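You operate a simulated robot arm through the tools that you are given. There is no shell and no other tool. Be economical: measure what you need, move in short steps, check, and stop when the job is done.

You run a simulated robot arm. Do the job below in one go: nothing can be reset, and whatever is moved stays where it is left.

Task
Put the blue plug and the teal probe sample on the drying tray.

It is judged by the outcome, as a careful person would: the job done as asked, and still so three seconds after it is handed in. It fails if anything else is knocked over, pushed out of place, dropped, spilled or broken.

Robot
A 6-joint arm with a two-finger parallel gripper, fixed in place. Base frame: the origin is at the foot of the arm, x ahead of it, y to its left, z up; the work surface is at about z = 0. Lengths are in cm, angles in degrees, forces in N, time in s.
With the tool pointing down near the work surface it reaches from about 18 to 46 cm from the base axis. Its first joint turns from -70.0 to 70.0 degrees. Payload 1.9 kg.
The TCP is the grasp point between the finger pads, 2.3 cm short of the fingertips. In the tool frame z runs along the fingers and y along their closing line. Largest opening 9.4 cm; finger width 3.8, thickness 1; the body of the gripper, 5.4 by 9.6 cm, starts 3.9 cm behind the TCP.
Orientation is that of the tool frame in the base frame, as a unit quaternion [w, x, y, z]. With the fingers straight down and closing along the base's y, the tool's x points along the base's -x, its y along +y and its z along -z.

Tools
- The arm moves only by the tool apply_moves. Its argument "steps" is a list of rows, each a list of 3 entries, a list of its own where there are three numbers: the shift along the tool's x, y, z in cm, then the turn, a rotation vector about the tool's x, y, z in degrees, then the finger opening in cm, from 0 to 9.4. In form: [[[tx, ty, tz], [ax, ay, az], grip], ...]. A call has 1 to 20 rows; each row shifts and turns the commanded pose from where the row before left it, along the tool's axes as they then stand. Each row takes 0.2 s and may step no farther than 5 cm and 8.6 degrees from the row before; otherwise, or with a gripper value out of range, the whole call is refused. A pose out of reach is approached as far as the arm can. The call stops where the force on the tool passes 40 N (or 10 N more than at its start, if that is more) or the arm is blocked; 0.2 s more then pass. The fingers move at their own pace (about 10.8 cm/s each) and stop on an object; they squeeze with about 30 N. The grip force told is the motor's: it shows also when the fingers shut on nothing. Time passes only in rows, and 0.2 s behind the last, so rows that do not move let the fingers close. The reply holds the time, the measured pose of the TCP, the force on the tool along the base axes, the opening and the grip force, in the units named above and with some noise.
- Cameras (640 x 400 px; columns grow to the right, rows downward): "scene" is fixed at [6.99, 32.67, 41.77]; the picture's right is [-0.61, -0.79, 0.00], its down [-0.49, 0.38, -0.79] and it looks along [0.62, -0.48, -0.62] (base axes); focal length 214 px, centre (320, 200). "wrist" rides on the gripper at [-3.9, 0, -4.4] in the tool frame; the picture's right is [0.00, -1.00, 0.00], its down [0.97, 0.00, -0.24] and it looks along [0.24, 0.00, 0.97] (tool axes); focal length 218 px, centre (320, 200).
- capture(camera): a new picture of that camera. It takes no simulated time.
- locate(camera, pixels): for up to 12 pixels [column, row] of the newest picture of that camera ("zoom" is the newest enlarged one), the place [x, y, z] in the base frame of the surface seen there, good to about 0.2 cm. It takes no simulated time.
- zoom(camera, box): a new picture of the part [left, top, right, bottom] of that camera's present view, enlarged. It takes no simulated time.
- sign_off(): hands the job in; it is judged then, once.

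Work in short steps. Measure before you move; look again where a grasp or a placing could have gone wrong, and mend it. You have 60 turns and 22 pictures in all, those below and enlarged ones among them. Open the gripper and draw the arm clear of the work before you hand the job in, unless the task says otherwise; then end with one line.

The tools are called after "Request:" as a command line: name --argument value ..., lists and objects as JSON in quotes. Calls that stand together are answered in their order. apply_moves: Moves the arm, as the interface text tells. Its arguments: {"type":"object","properties":{"steps":{"type":"array","items":{"type":"array"}}},"required":["steps"]} The other tools are called the same way: capture (camera) takes a picture; locate (camera, pixels) gives the place of the surface under pixels of a picture; zoom (camera, box) takes an enlarged picture of a part of a camera's view; sign_off () hands the job in.

At the start:

```text
t: 0.0
tcp_pos: [18.88, 18.21, 26.96]
tool_rot: [0.001, -0.001, 1.0, 0.0]
ft_force: [-0.2, 0.2, -0.6]
grip_width: 9.41
grasp_force: 0.0
```

scene: 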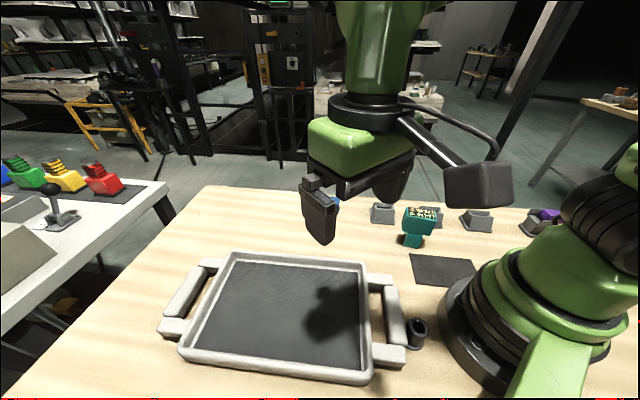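
wrist: 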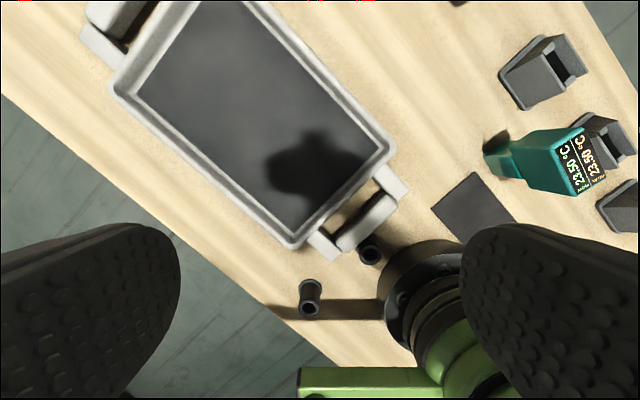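

The teal probe is at scene (418,225), but I don't see the blue plug yet; I'll zoom on the far part of the table.

Request:
zoom --camera "scene" --box '[280, 160, 600, 360]'

Request:
locate --camera "scene" --pixels '[[235, 255], [362, 265], [366, 375], [185, 350], [280, 300], [418, 215], [412, 240], [384, 212], [476, 218], [548, 214], [440, 270], [418, 330]]'

Request:
locate --camera "wrist" --pixels '[[497, 165], [520, 155], [550, 135], [580, 130], [560, 190], [600, 185], [472, 205], [540, 70], [620, 135], [625, 200], [458, 2], [350, 150]]'

```text
2.00 times, centred on (440, 260) of scene
```

zoom: 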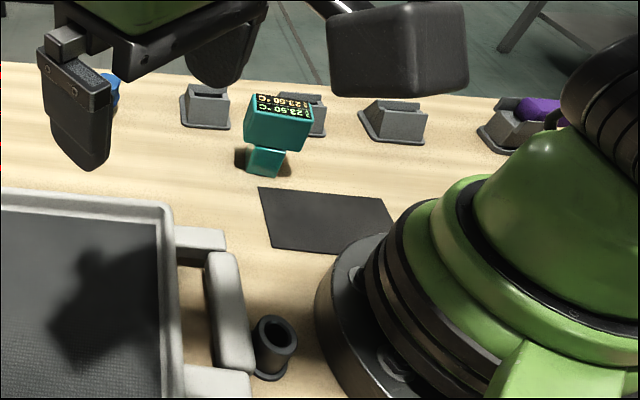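

```text
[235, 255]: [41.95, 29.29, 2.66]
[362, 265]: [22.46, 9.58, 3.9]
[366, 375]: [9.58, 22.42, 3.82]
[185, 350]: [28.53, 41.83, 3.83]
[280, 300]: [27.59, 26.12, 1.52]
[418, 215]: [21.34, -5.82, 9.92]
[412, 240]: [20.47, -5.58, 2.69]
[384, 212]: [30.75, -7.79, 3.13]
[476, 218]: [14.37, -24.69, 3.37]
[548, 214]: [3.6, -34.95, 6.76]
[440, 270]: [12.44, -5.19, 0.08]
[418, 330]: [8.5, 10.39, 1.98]
```

```text
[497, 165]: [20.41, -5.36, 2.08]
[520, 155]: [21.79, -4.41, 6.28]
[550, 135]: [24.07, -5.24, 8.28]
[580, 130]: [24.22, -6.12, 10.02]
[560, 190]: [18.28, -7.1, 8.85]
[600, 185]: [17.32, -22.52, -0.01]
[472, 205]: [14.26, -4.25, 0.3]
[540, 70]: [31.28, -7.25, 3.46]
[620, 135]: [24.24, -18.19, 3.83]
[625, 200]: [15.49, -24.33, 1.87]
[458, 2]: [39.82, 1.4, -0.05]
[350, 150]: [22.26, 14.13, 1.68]
```

A blue thing peeks out behind the finger, at zoom (108,90). I move the arm sideways to y≈0 at the same height to see the table beneath.

Request:
apply_moves --steps '[[[-3, -4, 0], [0, 0, 0], 9.4], [[-3, -4, 0], [0, 0, 0], 9.4], [[-3, -4, 0], [0, 0, 0], 9.4], [[-2, -4, 0], [0, 0, 0], 9.4], [[0, 0, 0], [0, 0, 0], 9.4]]'

Request:
capture --camera "wrist"

Request:
capture --camera "scene"

```text
t: 1.2
tcp_pos: [29.82, 1.98, 26.83]
tool_rot: [0.0, -0.001, 1.0, 0.002]
ft_force: [-0.2, 0.4, -0.6]
grip_width: 9.41
grasp_force: 0.1
```

```text
18 pictures are left
```

wrist: 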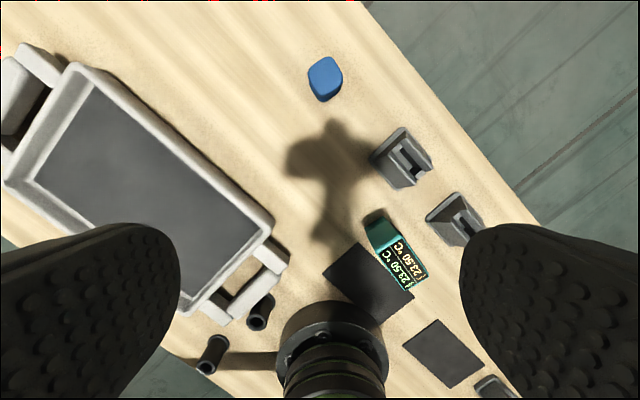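

```text
17 pictures are left
```

scene: 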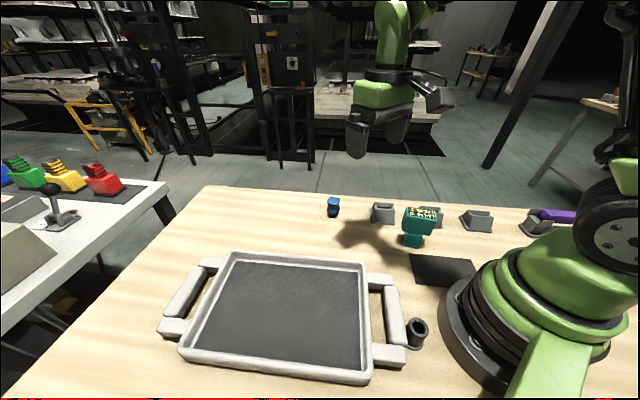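

The blue plug stands at scene (333,207) / wrist (325,78). I zoom on it and on the probe.

Request:
zoom --camera "scene" --box '[300, 180, 460, 280]'

Request:
locate --camera "zoom" --pixels '[[130, 75], [115, 115], [130, 100], [130, 135], [440, 250], [410, 180], [470, 210], [540, 180], [480, 130], [440, 225]]'

Request:
zoom --camera "wrist" --box '[280, 40, 440, 140]'

Request:
locate --camera "wrist" --pixels '[[325, 58], [311, 72], [341, 72], [315, 86], [326, 100], [340, 88], [326, 75], [398, 240], [428, 280], [412, 292], [385, 285], [372, 215]]'

```text
4.00 times, centred on (380, 230) of scene
```

zoom: 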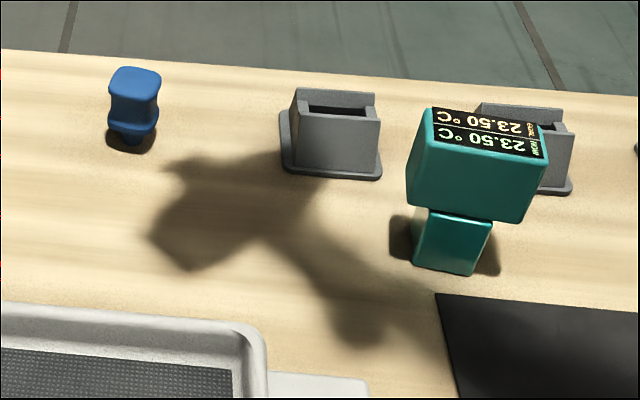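

```text
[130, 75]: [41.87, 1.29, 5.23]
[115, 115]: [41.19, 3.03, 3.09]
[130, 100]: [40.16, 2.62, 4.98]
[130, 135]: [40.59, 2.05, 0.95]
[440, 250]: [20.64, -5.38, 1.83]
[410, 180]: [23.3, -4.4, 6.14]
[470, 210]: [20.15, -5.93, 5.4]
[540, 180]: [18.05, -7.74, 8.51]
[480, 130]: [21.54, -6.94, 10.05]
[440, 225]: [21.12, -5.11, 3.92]
```

```text
4.00 times, centred on (360, 90) of wrist
```

zoom: 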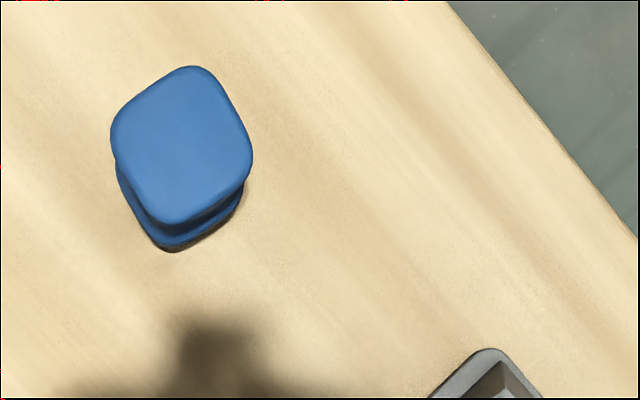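

```text
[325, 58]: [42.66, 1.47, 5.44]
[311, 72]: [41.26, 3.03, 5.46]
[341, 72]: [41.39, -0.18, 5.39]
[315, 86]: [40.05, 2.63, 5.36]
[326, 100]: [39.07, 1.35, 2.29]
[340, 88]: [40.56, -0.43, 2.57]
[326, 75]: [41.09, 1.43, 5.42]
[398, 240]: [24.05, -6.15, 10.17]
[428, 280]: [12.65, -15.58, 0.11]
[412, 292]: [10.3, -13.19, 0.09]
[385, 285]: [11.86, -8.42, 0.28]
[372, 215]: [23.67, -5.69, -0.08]
```

The plug is about 3.2 cm square, its top at z 5.4, centred at (41.1,1.45) and turned about 35°. I go above it, turn the tool to match its sides, and look.

Request:
apply_moves --steps '[[[-3, -0.2, 2], [0, 0, -7], 9.4], [[-3, -0.6, 3], [0, 0, -7], 9.4], [[-2.8, -1.3, 3], [0, 0, -7], 7], [[-1.2, -1, 3], [0, 0, -7], 7], [[0, 0, 2], [0, 0, -7], 7], [[0, 0, 0], [0, 0, 0], 7]]'

Request:
capture --camera "wrist"

```text
t: 2.6
tcp_pos: [40.58, 0.79, 13.85]
tool_rot: [0.001, -0.302, 0.953, -0.001]
ft_force: [-0.3, -0.6, 0.4]
grip_width: 6.99
grasp_force: 0.0
```

```text
14 pictures are left
```

wrist: 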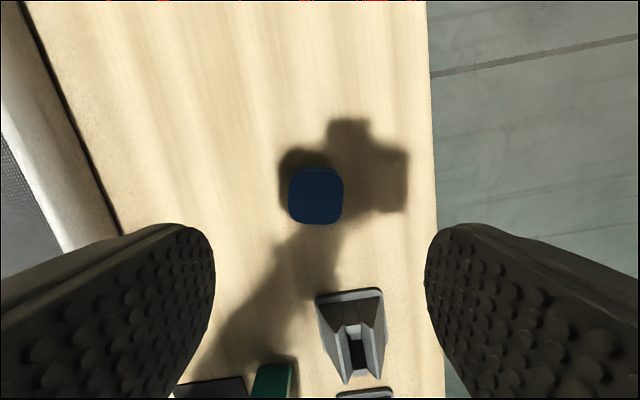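

The plug is now square in the picture at (315,196). I measure its edges for exact centring.

Request:
locate --camera "wrist" --pixels '[[315, 196], [290, 196], [340, 196], [315, 172], [315, 218], [350, 300], [375, 300], [322, 300]]'

```text
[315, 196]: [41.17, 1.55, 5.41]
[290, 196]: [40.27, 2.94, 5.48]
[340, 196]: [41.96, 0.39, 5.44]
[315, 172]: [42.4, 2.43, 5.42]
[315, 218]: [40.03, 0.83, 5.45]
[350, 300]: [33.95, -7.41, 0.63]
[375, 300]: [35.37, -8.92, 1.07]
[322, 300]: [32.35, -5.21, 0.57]
```

The plug centre is (41.15,1.62), so I shift 0.94 and 0.35 cm, then descend to TCP z≈3.1 and close.

Request:
apply_moves --steps '[[[-0.94, 0.35, 0], [0, 0, 0], 7], [[0, 0, 4], [0, 0, 0], 7], [[0, 0, 3.5], [0, 0, 0], 7], [[0, 0, 2], [0, 0, 0], 7], [[0, 0, 1.2], [0, 0, 0], 7], [[0, 0, 0], [0, 0, 0], 7], [[0, 0, 0], [0, 0, 0], 0], [[0, 0, 0], [0, 0, 0], 0], [[0, 0, 0], [0, 0, 0], 0]]'

```text
t: 4.6
tcp_pos: [41.07, 1.57, 3.25]
tool_rot: [0.001, -0.3, 0.954, 0.0]
ft_force: [-0.3, -1.0, 0.0]
grip_width: 3.17
grasp_force: 29.5
```

The plug is held, 3.17 cm wide. I lift it 9 cm and check with a picture.

Request:
apply_moves --steps '[[[0, 0, -1.5], [0, 0, 0], 0], [[0, 0, -2.5], [0, 0, 0], 0], [[0, 0, -2.5], [0, 0, 0], 0], [[0, 0, -2.5], [0, 0, 0], 0], [[0, 0, 0], [0, 0, 0], 0]]'

Request:
zoom --camera "scene" --box '[240, 120, 400, 220]'

```text
t: 5.8
tcp_pos: [41.25, 1.41, 12.57]
tool_rot: [0.0, -0.301, 0.954, 0.0]
ft_force: [0.0, 0.7, -0.3]
grip_width: 3.15
grasp_force: 30.5
```

```text
4.00 times, centred on (320, 170) of scene
```

zoom: 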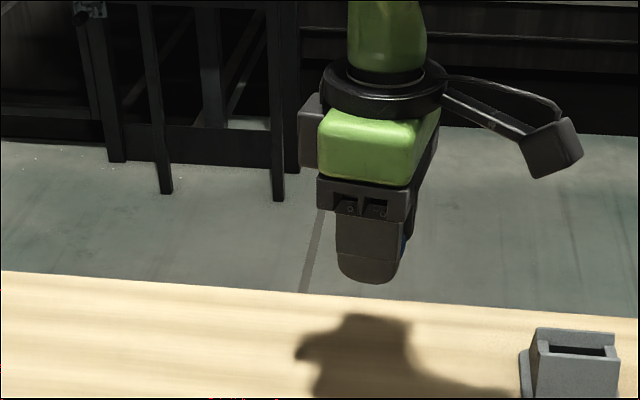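

The plug has left its spot and travels between the fingers. I carry it over the tray to about (30,28).

Request:
apply_moves --steps '[[[-0.755, 3.51, 0], [0, 0, 0], 0], [[-0.755, 3.51, 0], [0, 0, 0], 0], [[-0.755, 3.51, 0], [0, 0, 0], 0], [[-0.755, 3.51, 0], [0, 0, 0], 0], [[-0.755, 3.51, 0], [0, 0, 0], 0], [[-0.755, 3.51, 0], [0, 0, 0], 0], [[-0.755, 3.51, 0], [0, 0, 0], 0], [[-0.755, 3.51, 0], [0, 0, 0], 0], [[0, 0, 0], [0, 0, 0], 0]]'

Request:
capture --camera "wrist"

Request:
capture --camera "scene"

Request:
locate --camera "wrist" --pixels '[[320, 60], [320, 100], [250, 150], [400, 150], [320, 200]]'

```text
t: 7.8
tcp_pos: [29.7, 28.02, 12.51]
tool_rot: [0.001, -0.3, 0.954, 0.0]
ft_force: [-0.6, 0.4, -0.7]
grip_width: 3.13
grasp_force: 30.2
```

```text
12 pictures are left
```

wrist: 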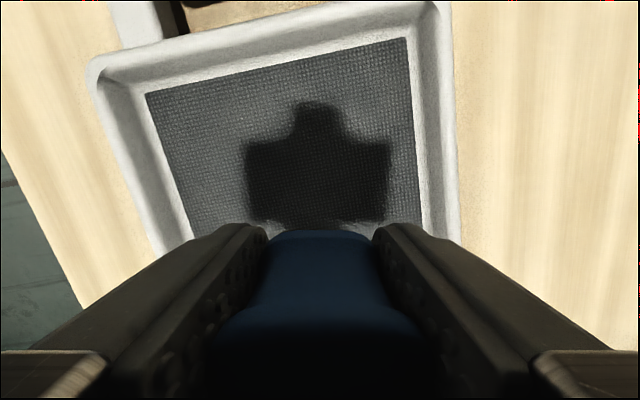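

```text
11 pictures are left
```

scene: 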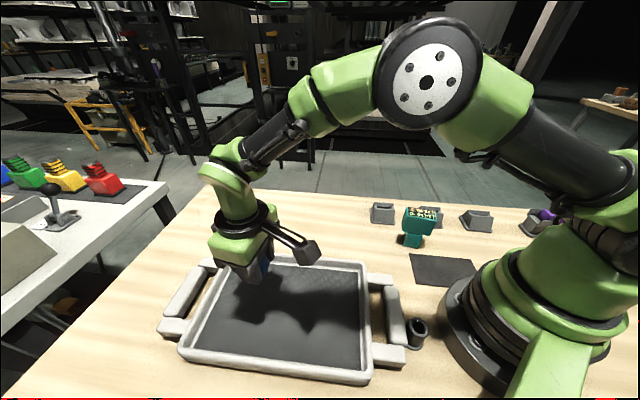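

```text
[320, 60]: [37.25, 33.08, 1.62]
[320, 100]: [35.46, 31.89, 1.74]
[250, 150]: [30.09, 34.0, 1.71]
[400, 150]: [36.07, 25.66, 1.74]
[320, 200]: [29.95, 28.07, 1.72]
```

The plug hangs over clear tray floor at z≈1.7, so it should touch at TCP z≈4.95. I lower it most of the way and then in small steps.

Request:
apply_moves --steps '[[[0, 0, 3], [0, 0, 0], 0], [[0, 0, 2.5], [0, 0, 0], 0], [[0, 0, 1.2], [0, 0, 0], 0], [[0, 0, 0.4], [0, 0, 0], 0], [[0, 0, 0.2], [0, 0, 0], 0], [[0, 0, 0], [0, 0, 0], 0]]'

```text
t: 9.2
tcp_pos: [29.87, 27.98, 5.06]
tool_rot: [0.0, -0.301, 0.954, 0.0]
ft_force: [0.6, -0.8, -0.7]
grip_width: 3.11
grasp_force: 30.1
```

No contact yet at z 5.06. I go down in 0.1 cm steps.

Request:
apply_moves --steps '[[[0, 0, 0.1], [0, 0, 0], 0], [[0, 0, 0.1], [0, 0, 0], 0], [[0, 0, 0], [0, 0, 0], 0]]'

```text
t: 10.0
tcp_pos: [29.84, 27.93, 4.82]
tool_rot: [0.001, -0.3, 0.954, 0.0]
ft_force: [-7.8, -6.1, 19.1]
grip_width: 3.16
grasp_force: 30.3
```

It touches the tray with 19 N. I back off 0.1 cm, open to 6 cm, and rise.

Request:
apply_moves --steps '[[[0, 0, -0.08], [0, 0, 0], 0], [[0, 0, 0], [0, 0, 0], 3.6], [[0, 0, 0], [0, 0, 0], 5], [[0, 0, 0], [0, 0, 0], 6], [[0, 0, 0], [0, 0, 0], 6], [[0, 0, -2], [0, 0, 0], 6], [[0, 0, -3], [0, 0, 0], 6], [[0, 0, -4], [0, 0, 0], 6], [[0, 0, -4], [0, 0, 0], 6], [[0, 0, 0], [0, 0, 0], 6]]'

Request:
capture --camera "wrist"

```text
t: 12.2
tcp_pos: [29.52, 27.92, 18.07]
tool_rot: [0.0, -0.301, 0.954, 0.0]
ft_force: [0.4, -0.1, 0.3]
grip_width: 5.98
grasp_force: 0.0
```

```text
10 pictures are left
```

wrist: 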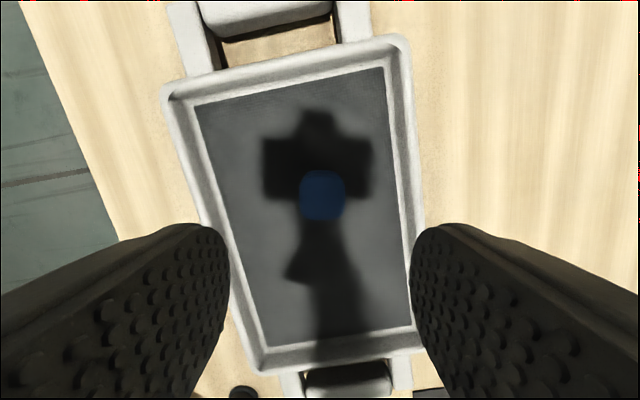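

The plug stands upright on the tray. I move at height to above the probe, around (21,-6.4).

Request:
apply_moves --steps '[[[2.96, -2.58, -0.3], [0, 0, 0], 7], [[2.96, -2.58, -0.3], [0, 0, 0], 7], [[2.96, -2.58, -0.3], [0, 0, 0], 7], [[2.96, -2.58, -0.3], [0, 0, 0], 7], [[2.96, -2.58, 0], [0, 0, 0], 7], [[2.96, -2.58, 0], [0, 0, 0], 7], [[2.96, -2.58, 0], [0, 0, 0], 7], [[2.96, -2.58, 0], [0, 0, 0], 7], [[2.96, -2.58, 0], [0, 0, 0], 7], [[0, 0, 0], [0, 0, 0], 7], [[0, 0, 0], [0, 0, 0], 7]]'

Request:
capture --camera "wrist"

```text
t: 14.6
tcp_pos: [21.44, -6.55, 19.06]
tool_rot: [0.001, -0.302, 0.953, 0.0]
ft_force: [0.3, -0.7, -0.7]
grip_width: 6.98
grasp_force: 0.0
```

```text
9 pictures are left
```

wrist: 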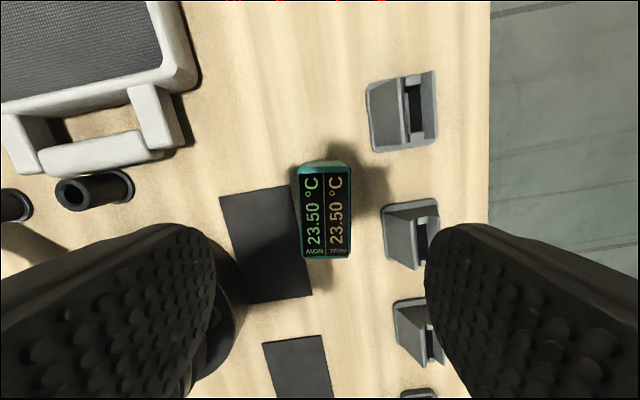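

The probe head is aligned with the fingers, at (325,212). I measure its edges and the neighbouring holder.

Request:
locate --camera "wrist" --pixels '[[325, 212], [301, 212], [350, 212], [325, 175], [325, 256], [302, 175], [349, 175], [304, 255], [350, 255], [385, 210], [400, 215], [385, 265]]'

Request:
zoom --camera "wrist" --box '[240, 140, 400, 290]'

```text
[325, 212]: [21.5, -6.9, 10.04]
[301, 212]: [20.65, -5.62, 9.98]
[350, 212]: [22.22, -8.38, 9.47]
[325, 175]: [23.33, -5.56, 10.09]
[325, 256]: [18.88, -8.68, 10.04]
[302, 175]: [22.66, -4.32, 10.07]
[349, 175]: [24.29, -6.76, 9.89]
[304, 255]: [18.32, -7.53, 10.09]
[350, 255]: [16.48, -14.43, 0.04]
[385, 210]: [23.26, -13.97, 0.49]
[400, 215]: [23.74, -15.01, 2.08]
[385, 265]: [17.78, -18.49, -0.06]
```

```text
2.67 times, centred on (320, 215) of wrist
```

zoom: 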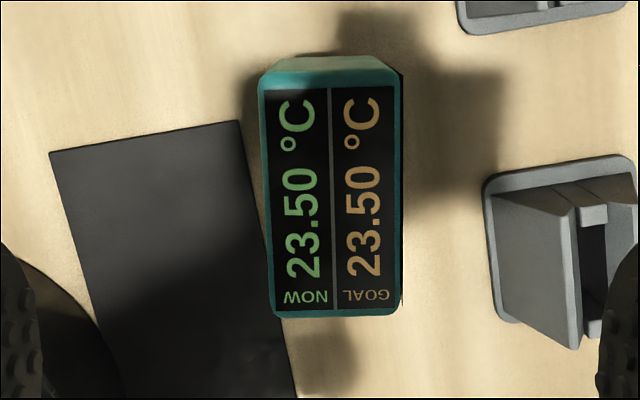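

Head centre is (21.2,-7.0), 3.1 cm across, top z 10.05, with the yaw off by about 1.4°. I centre, descend to TCP z≈7.4 so the fingertips stay at the head, and close.

Request:
apply_moves --steps '[[[0.455, -0.23, 0], [0, 0, -1.4], 6.4], [[0, 0, 4], [0, 0, 0], 6.4], [[0, 0, 3], [0, 0, 0], 6.4], [[0, 0, 3], [0, 0, 0], 6.4], [[0, 0, 1.6], [0, 0, 0], 6.4], [[0, 0, 0], [0, 0, 0], 6.4], [[0, 0, 0], [0, 0, 0], 4], [[0, 0, 0], [0, 0, 0], 0], [[0, 0, 0], [0, 0, 0], 0], [[0, 0, 0], [0, 0, 0], 0]]'

```text
t: 16.8
tcp_pos: [21.24, -6.74, 7.49]
tool_rot: [0.001, -0.313, 0.95, 0.0]
ft_force: [-1.0, 0.7, 0.2]
grip_width: 3.38
grasp_force: 30.0
```

The head is held at 3.38 cm. I lift it and check.

Request:
apply_moves --steps '[[[0, 0, -1], [0, 0, 0], 0], [[0, 0, -2], [0, 0, 0], 0], [[0, 0, -3], [0, 0, 0], 0], [[0, 0, -3], [0, 0, 0], 0], [[0, 0, -1.5], [0, 0, 0], 0], [[0, 0, 0], [0, 0, 0], 0]]'

Request:
capture --camera "scene"

```text
t: 18.2
tcp_pos: [21.23, -6.89, 17.83]
tool_rot: [0.0, -0.312, 0.95, 0.001]
ft_force: [-0.4, 0.4, -3.3]
grip_width: 3.36
grasp_force: 29.1
```

```text
7 pictures are left
```

scene: 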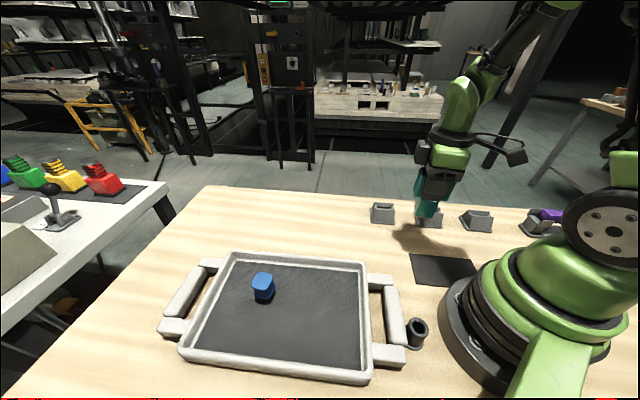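

The probe is hanging upright and the plug stands at scene (263,287). I carry the probe to above (22,19.5).

Request:
apply_moves --steps '[[[-2.044, 2.594, 0], [0, 0, 0], 0], [[-2.044, 2.594, 0], [0, 0, 0], 0], [[-2.044, 2.594, 0], [0, 0, 0], 0], [[-2.044, 2.594, 0], [0, 0, 0], 0], [[-2.044, 2.594, 0], [0, 0, 0], 0], [[-2.044, 2.594, 0], [0, 0, 0], 0], [[-2.044, 2.594, 0], [0, 0, 0], 0], [[-2.044, 2.594, 0], [0, 0, 0], 0], [[0, 0, 0], [0, 0, 0], 0], [[0, 0, 0], [0, 0, 0], 0]]'

Request:
capture --camera "scene"

```text
t: 20.4
tcp_pos: [21.73, 19.53, 17.96]
tool_rot: [0.0, -0.312, 0.95, 0.0]
ft_force: [0.8, -0.5, -2.6]
grip_width: 3.39
grasp_force: 29.7
```

```text
6 pictures are left
```

scene: 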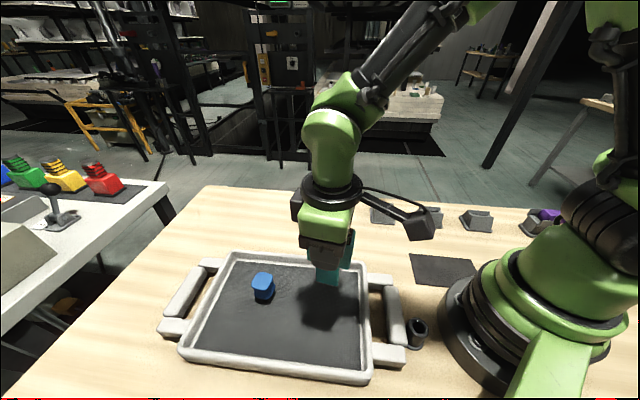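

The probe is above clear tray floor and should touch at TCP z≈9.15. I lower to about 9.3 first.

Request:
apply_moves --steps '[[[0, 0, 3], [0, 0, 0], 0], [[0, 0, 3], [0, 0, 0], 0], [[0, 0, 1.8], [0, 0, 0], 0], [[0, 0, 0.7], [0, 0, 0], 0], [[0, 0, 0.15], [0, 0, 0], 0], [[0, 0, 0], [0, 0, 0], 0]]'

```text
t: 21.8
tcp_pos: [21.84, 19.53, 9.27]
tool_rot: [0.001, -0.312, 0.95, 0.0]
ft_force: [0.2, -0.6, -2.2]
grip_width: 3.36
grasp_force: 29.9
```

No contact at 9.27. I go down in 0.1 cm steps.

Request:
apply_moves --steps '[[[0, 0, 0.1], [0, 0, 0], 0], [[0, 0, 0], [0, 0, 0], 0]]'

```text
t: 22.4
tcp_pos: [21.92, 19.35, 9.2]
tool_rot: [0.001, -0.313, 0.95, 0.001]
ft_force: [0.3, 0.9, -1.9]
grip_width: 3.39
grasp_force: 30.5
```

Still free, so another 0.1 cm.

Request:
apply_moves --steps '[[[0, 0, 0.08], [0, 0, 0], 0], [[0, 0, 0], [0, 0, 0], 0]]'

```text
t: 23.0
tcp_pos: [21.86, 19.55, 9.2]
tool_rot: [0.001, -0.313, 0.95, 0.0]
ft_force: [0.0, 0.2, -2.2]
grip_width: 3.39
grasp_force: 29.9
```

The force is still only the hanging weight (-2.2 N). One more small step.

Request:
apply_moves --steps '[[[0, 0, 0.08], [0, 0, 0], 0], [[0, 0, 0], [0, 0, 0], 0]]'

```text
t: 23.6
tcp_pos: [21.92, 19.44, 9.12]
tool_rot: [0.002, -0.312, 0.95, 0.0]
ft_force: [-0.9, -0.5, 7.8]
grip_width: 3.38
grasp_force: 29.9
```

It touches (7.8 N). I release slowly, then rise straight up with enough opening to clear the head.

Request:
apply_moves --steps '[[[0, 0, -0.04], [0, 0, 0], 0], [[0, 0, 0], [0, 0, 0], 3.7], [[0, 0, 0], [0, 0, 0], 4.5], [[0, 0, 0], [0, 0, 0], 6.4], [[0, 0, 0], [0, 0, 0], 6.4], [[0, 0, -1.5], [0, 0, 0], 6.4], [[0, 0, -3], [0, 0, 0], 6.4], [[0, 0, -4], [0, 0, 0], 6.4], [[0, 0, -4], [0, 0, 0], 6.4], [[0, 0, 0], [0, 0, 0], 6.4]]'

Request:
capture --camera "scene"

```text
t: 25.8
tcp_pos: [21.88, 19.75, 21.59]
tool_rot: [0.002, -0.313, 0.95, 0.001]
ft_force: [0.5, -1.7, 1.2]
grip_width: 6.4
grasp_force: 0.0
```

```text
5 pictures are left
```

scene: 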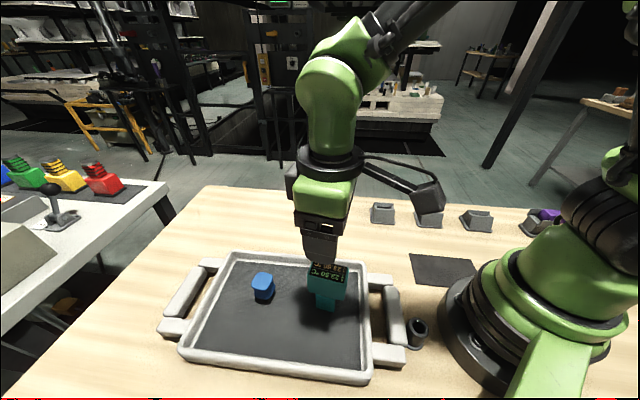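

The probe stands on the tray. I draw the arm up and away toward the table's far side at y≈0, then check once more.

Request:
apply_moves --steps '[[[0, 0, -3], [0, 0, 0], 6.4], [[1, -3.5, -1], [0, 0, 0], 6.4], [[1, -3.5, 0], [0, 0, 0], 6.4], [[1, -3.5, 0], [0, 0, 0], 6.4], [[1, -3.5, 0], [0, 0, 0], 6.4], [[1, -3.5, 0], [0, 0, 0], 6.4], [[0, 0, 0], [0, 0, 0], 6.4], [[0, 0, 0], [0, 0, 0], 6.4], [[0, 0, 0], [0, 0, 0], 6.4]]'

Request:
zoom --camera "scene" --box '[150, 170, 470, 390]'

```text
t: 27.8
tcp_pos: [28.29, 2.56, 25.71]
tool_rot: [0.001, -0.312, 0.95, 0.0]
ft_force: [1.4, 0.5, 0.5]
grip_width: 6.4
grasp_force: 0.0
```

```text
1.82 times, centred on (310, 280) of scene
```

zoom: 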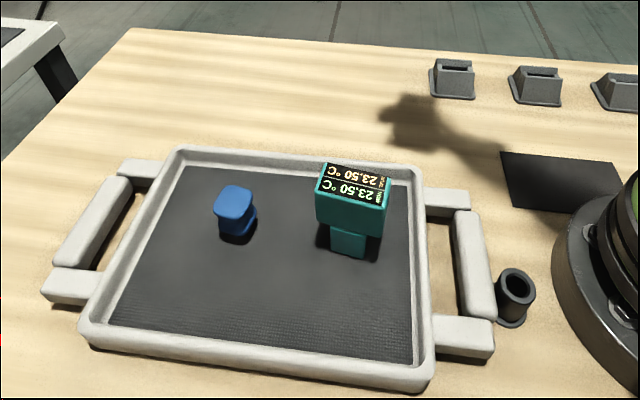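

Both pieces stand upright on the tray floor, the arm is clear and nothing else has moved, so I hand in the job.

Request:
sign_off

```text
The job is handed in.
```

The blue plug and the teal probe sample are both standing upright on the drying tray, with the gripper open, the arm drawn clear and nothing else visibly moved.
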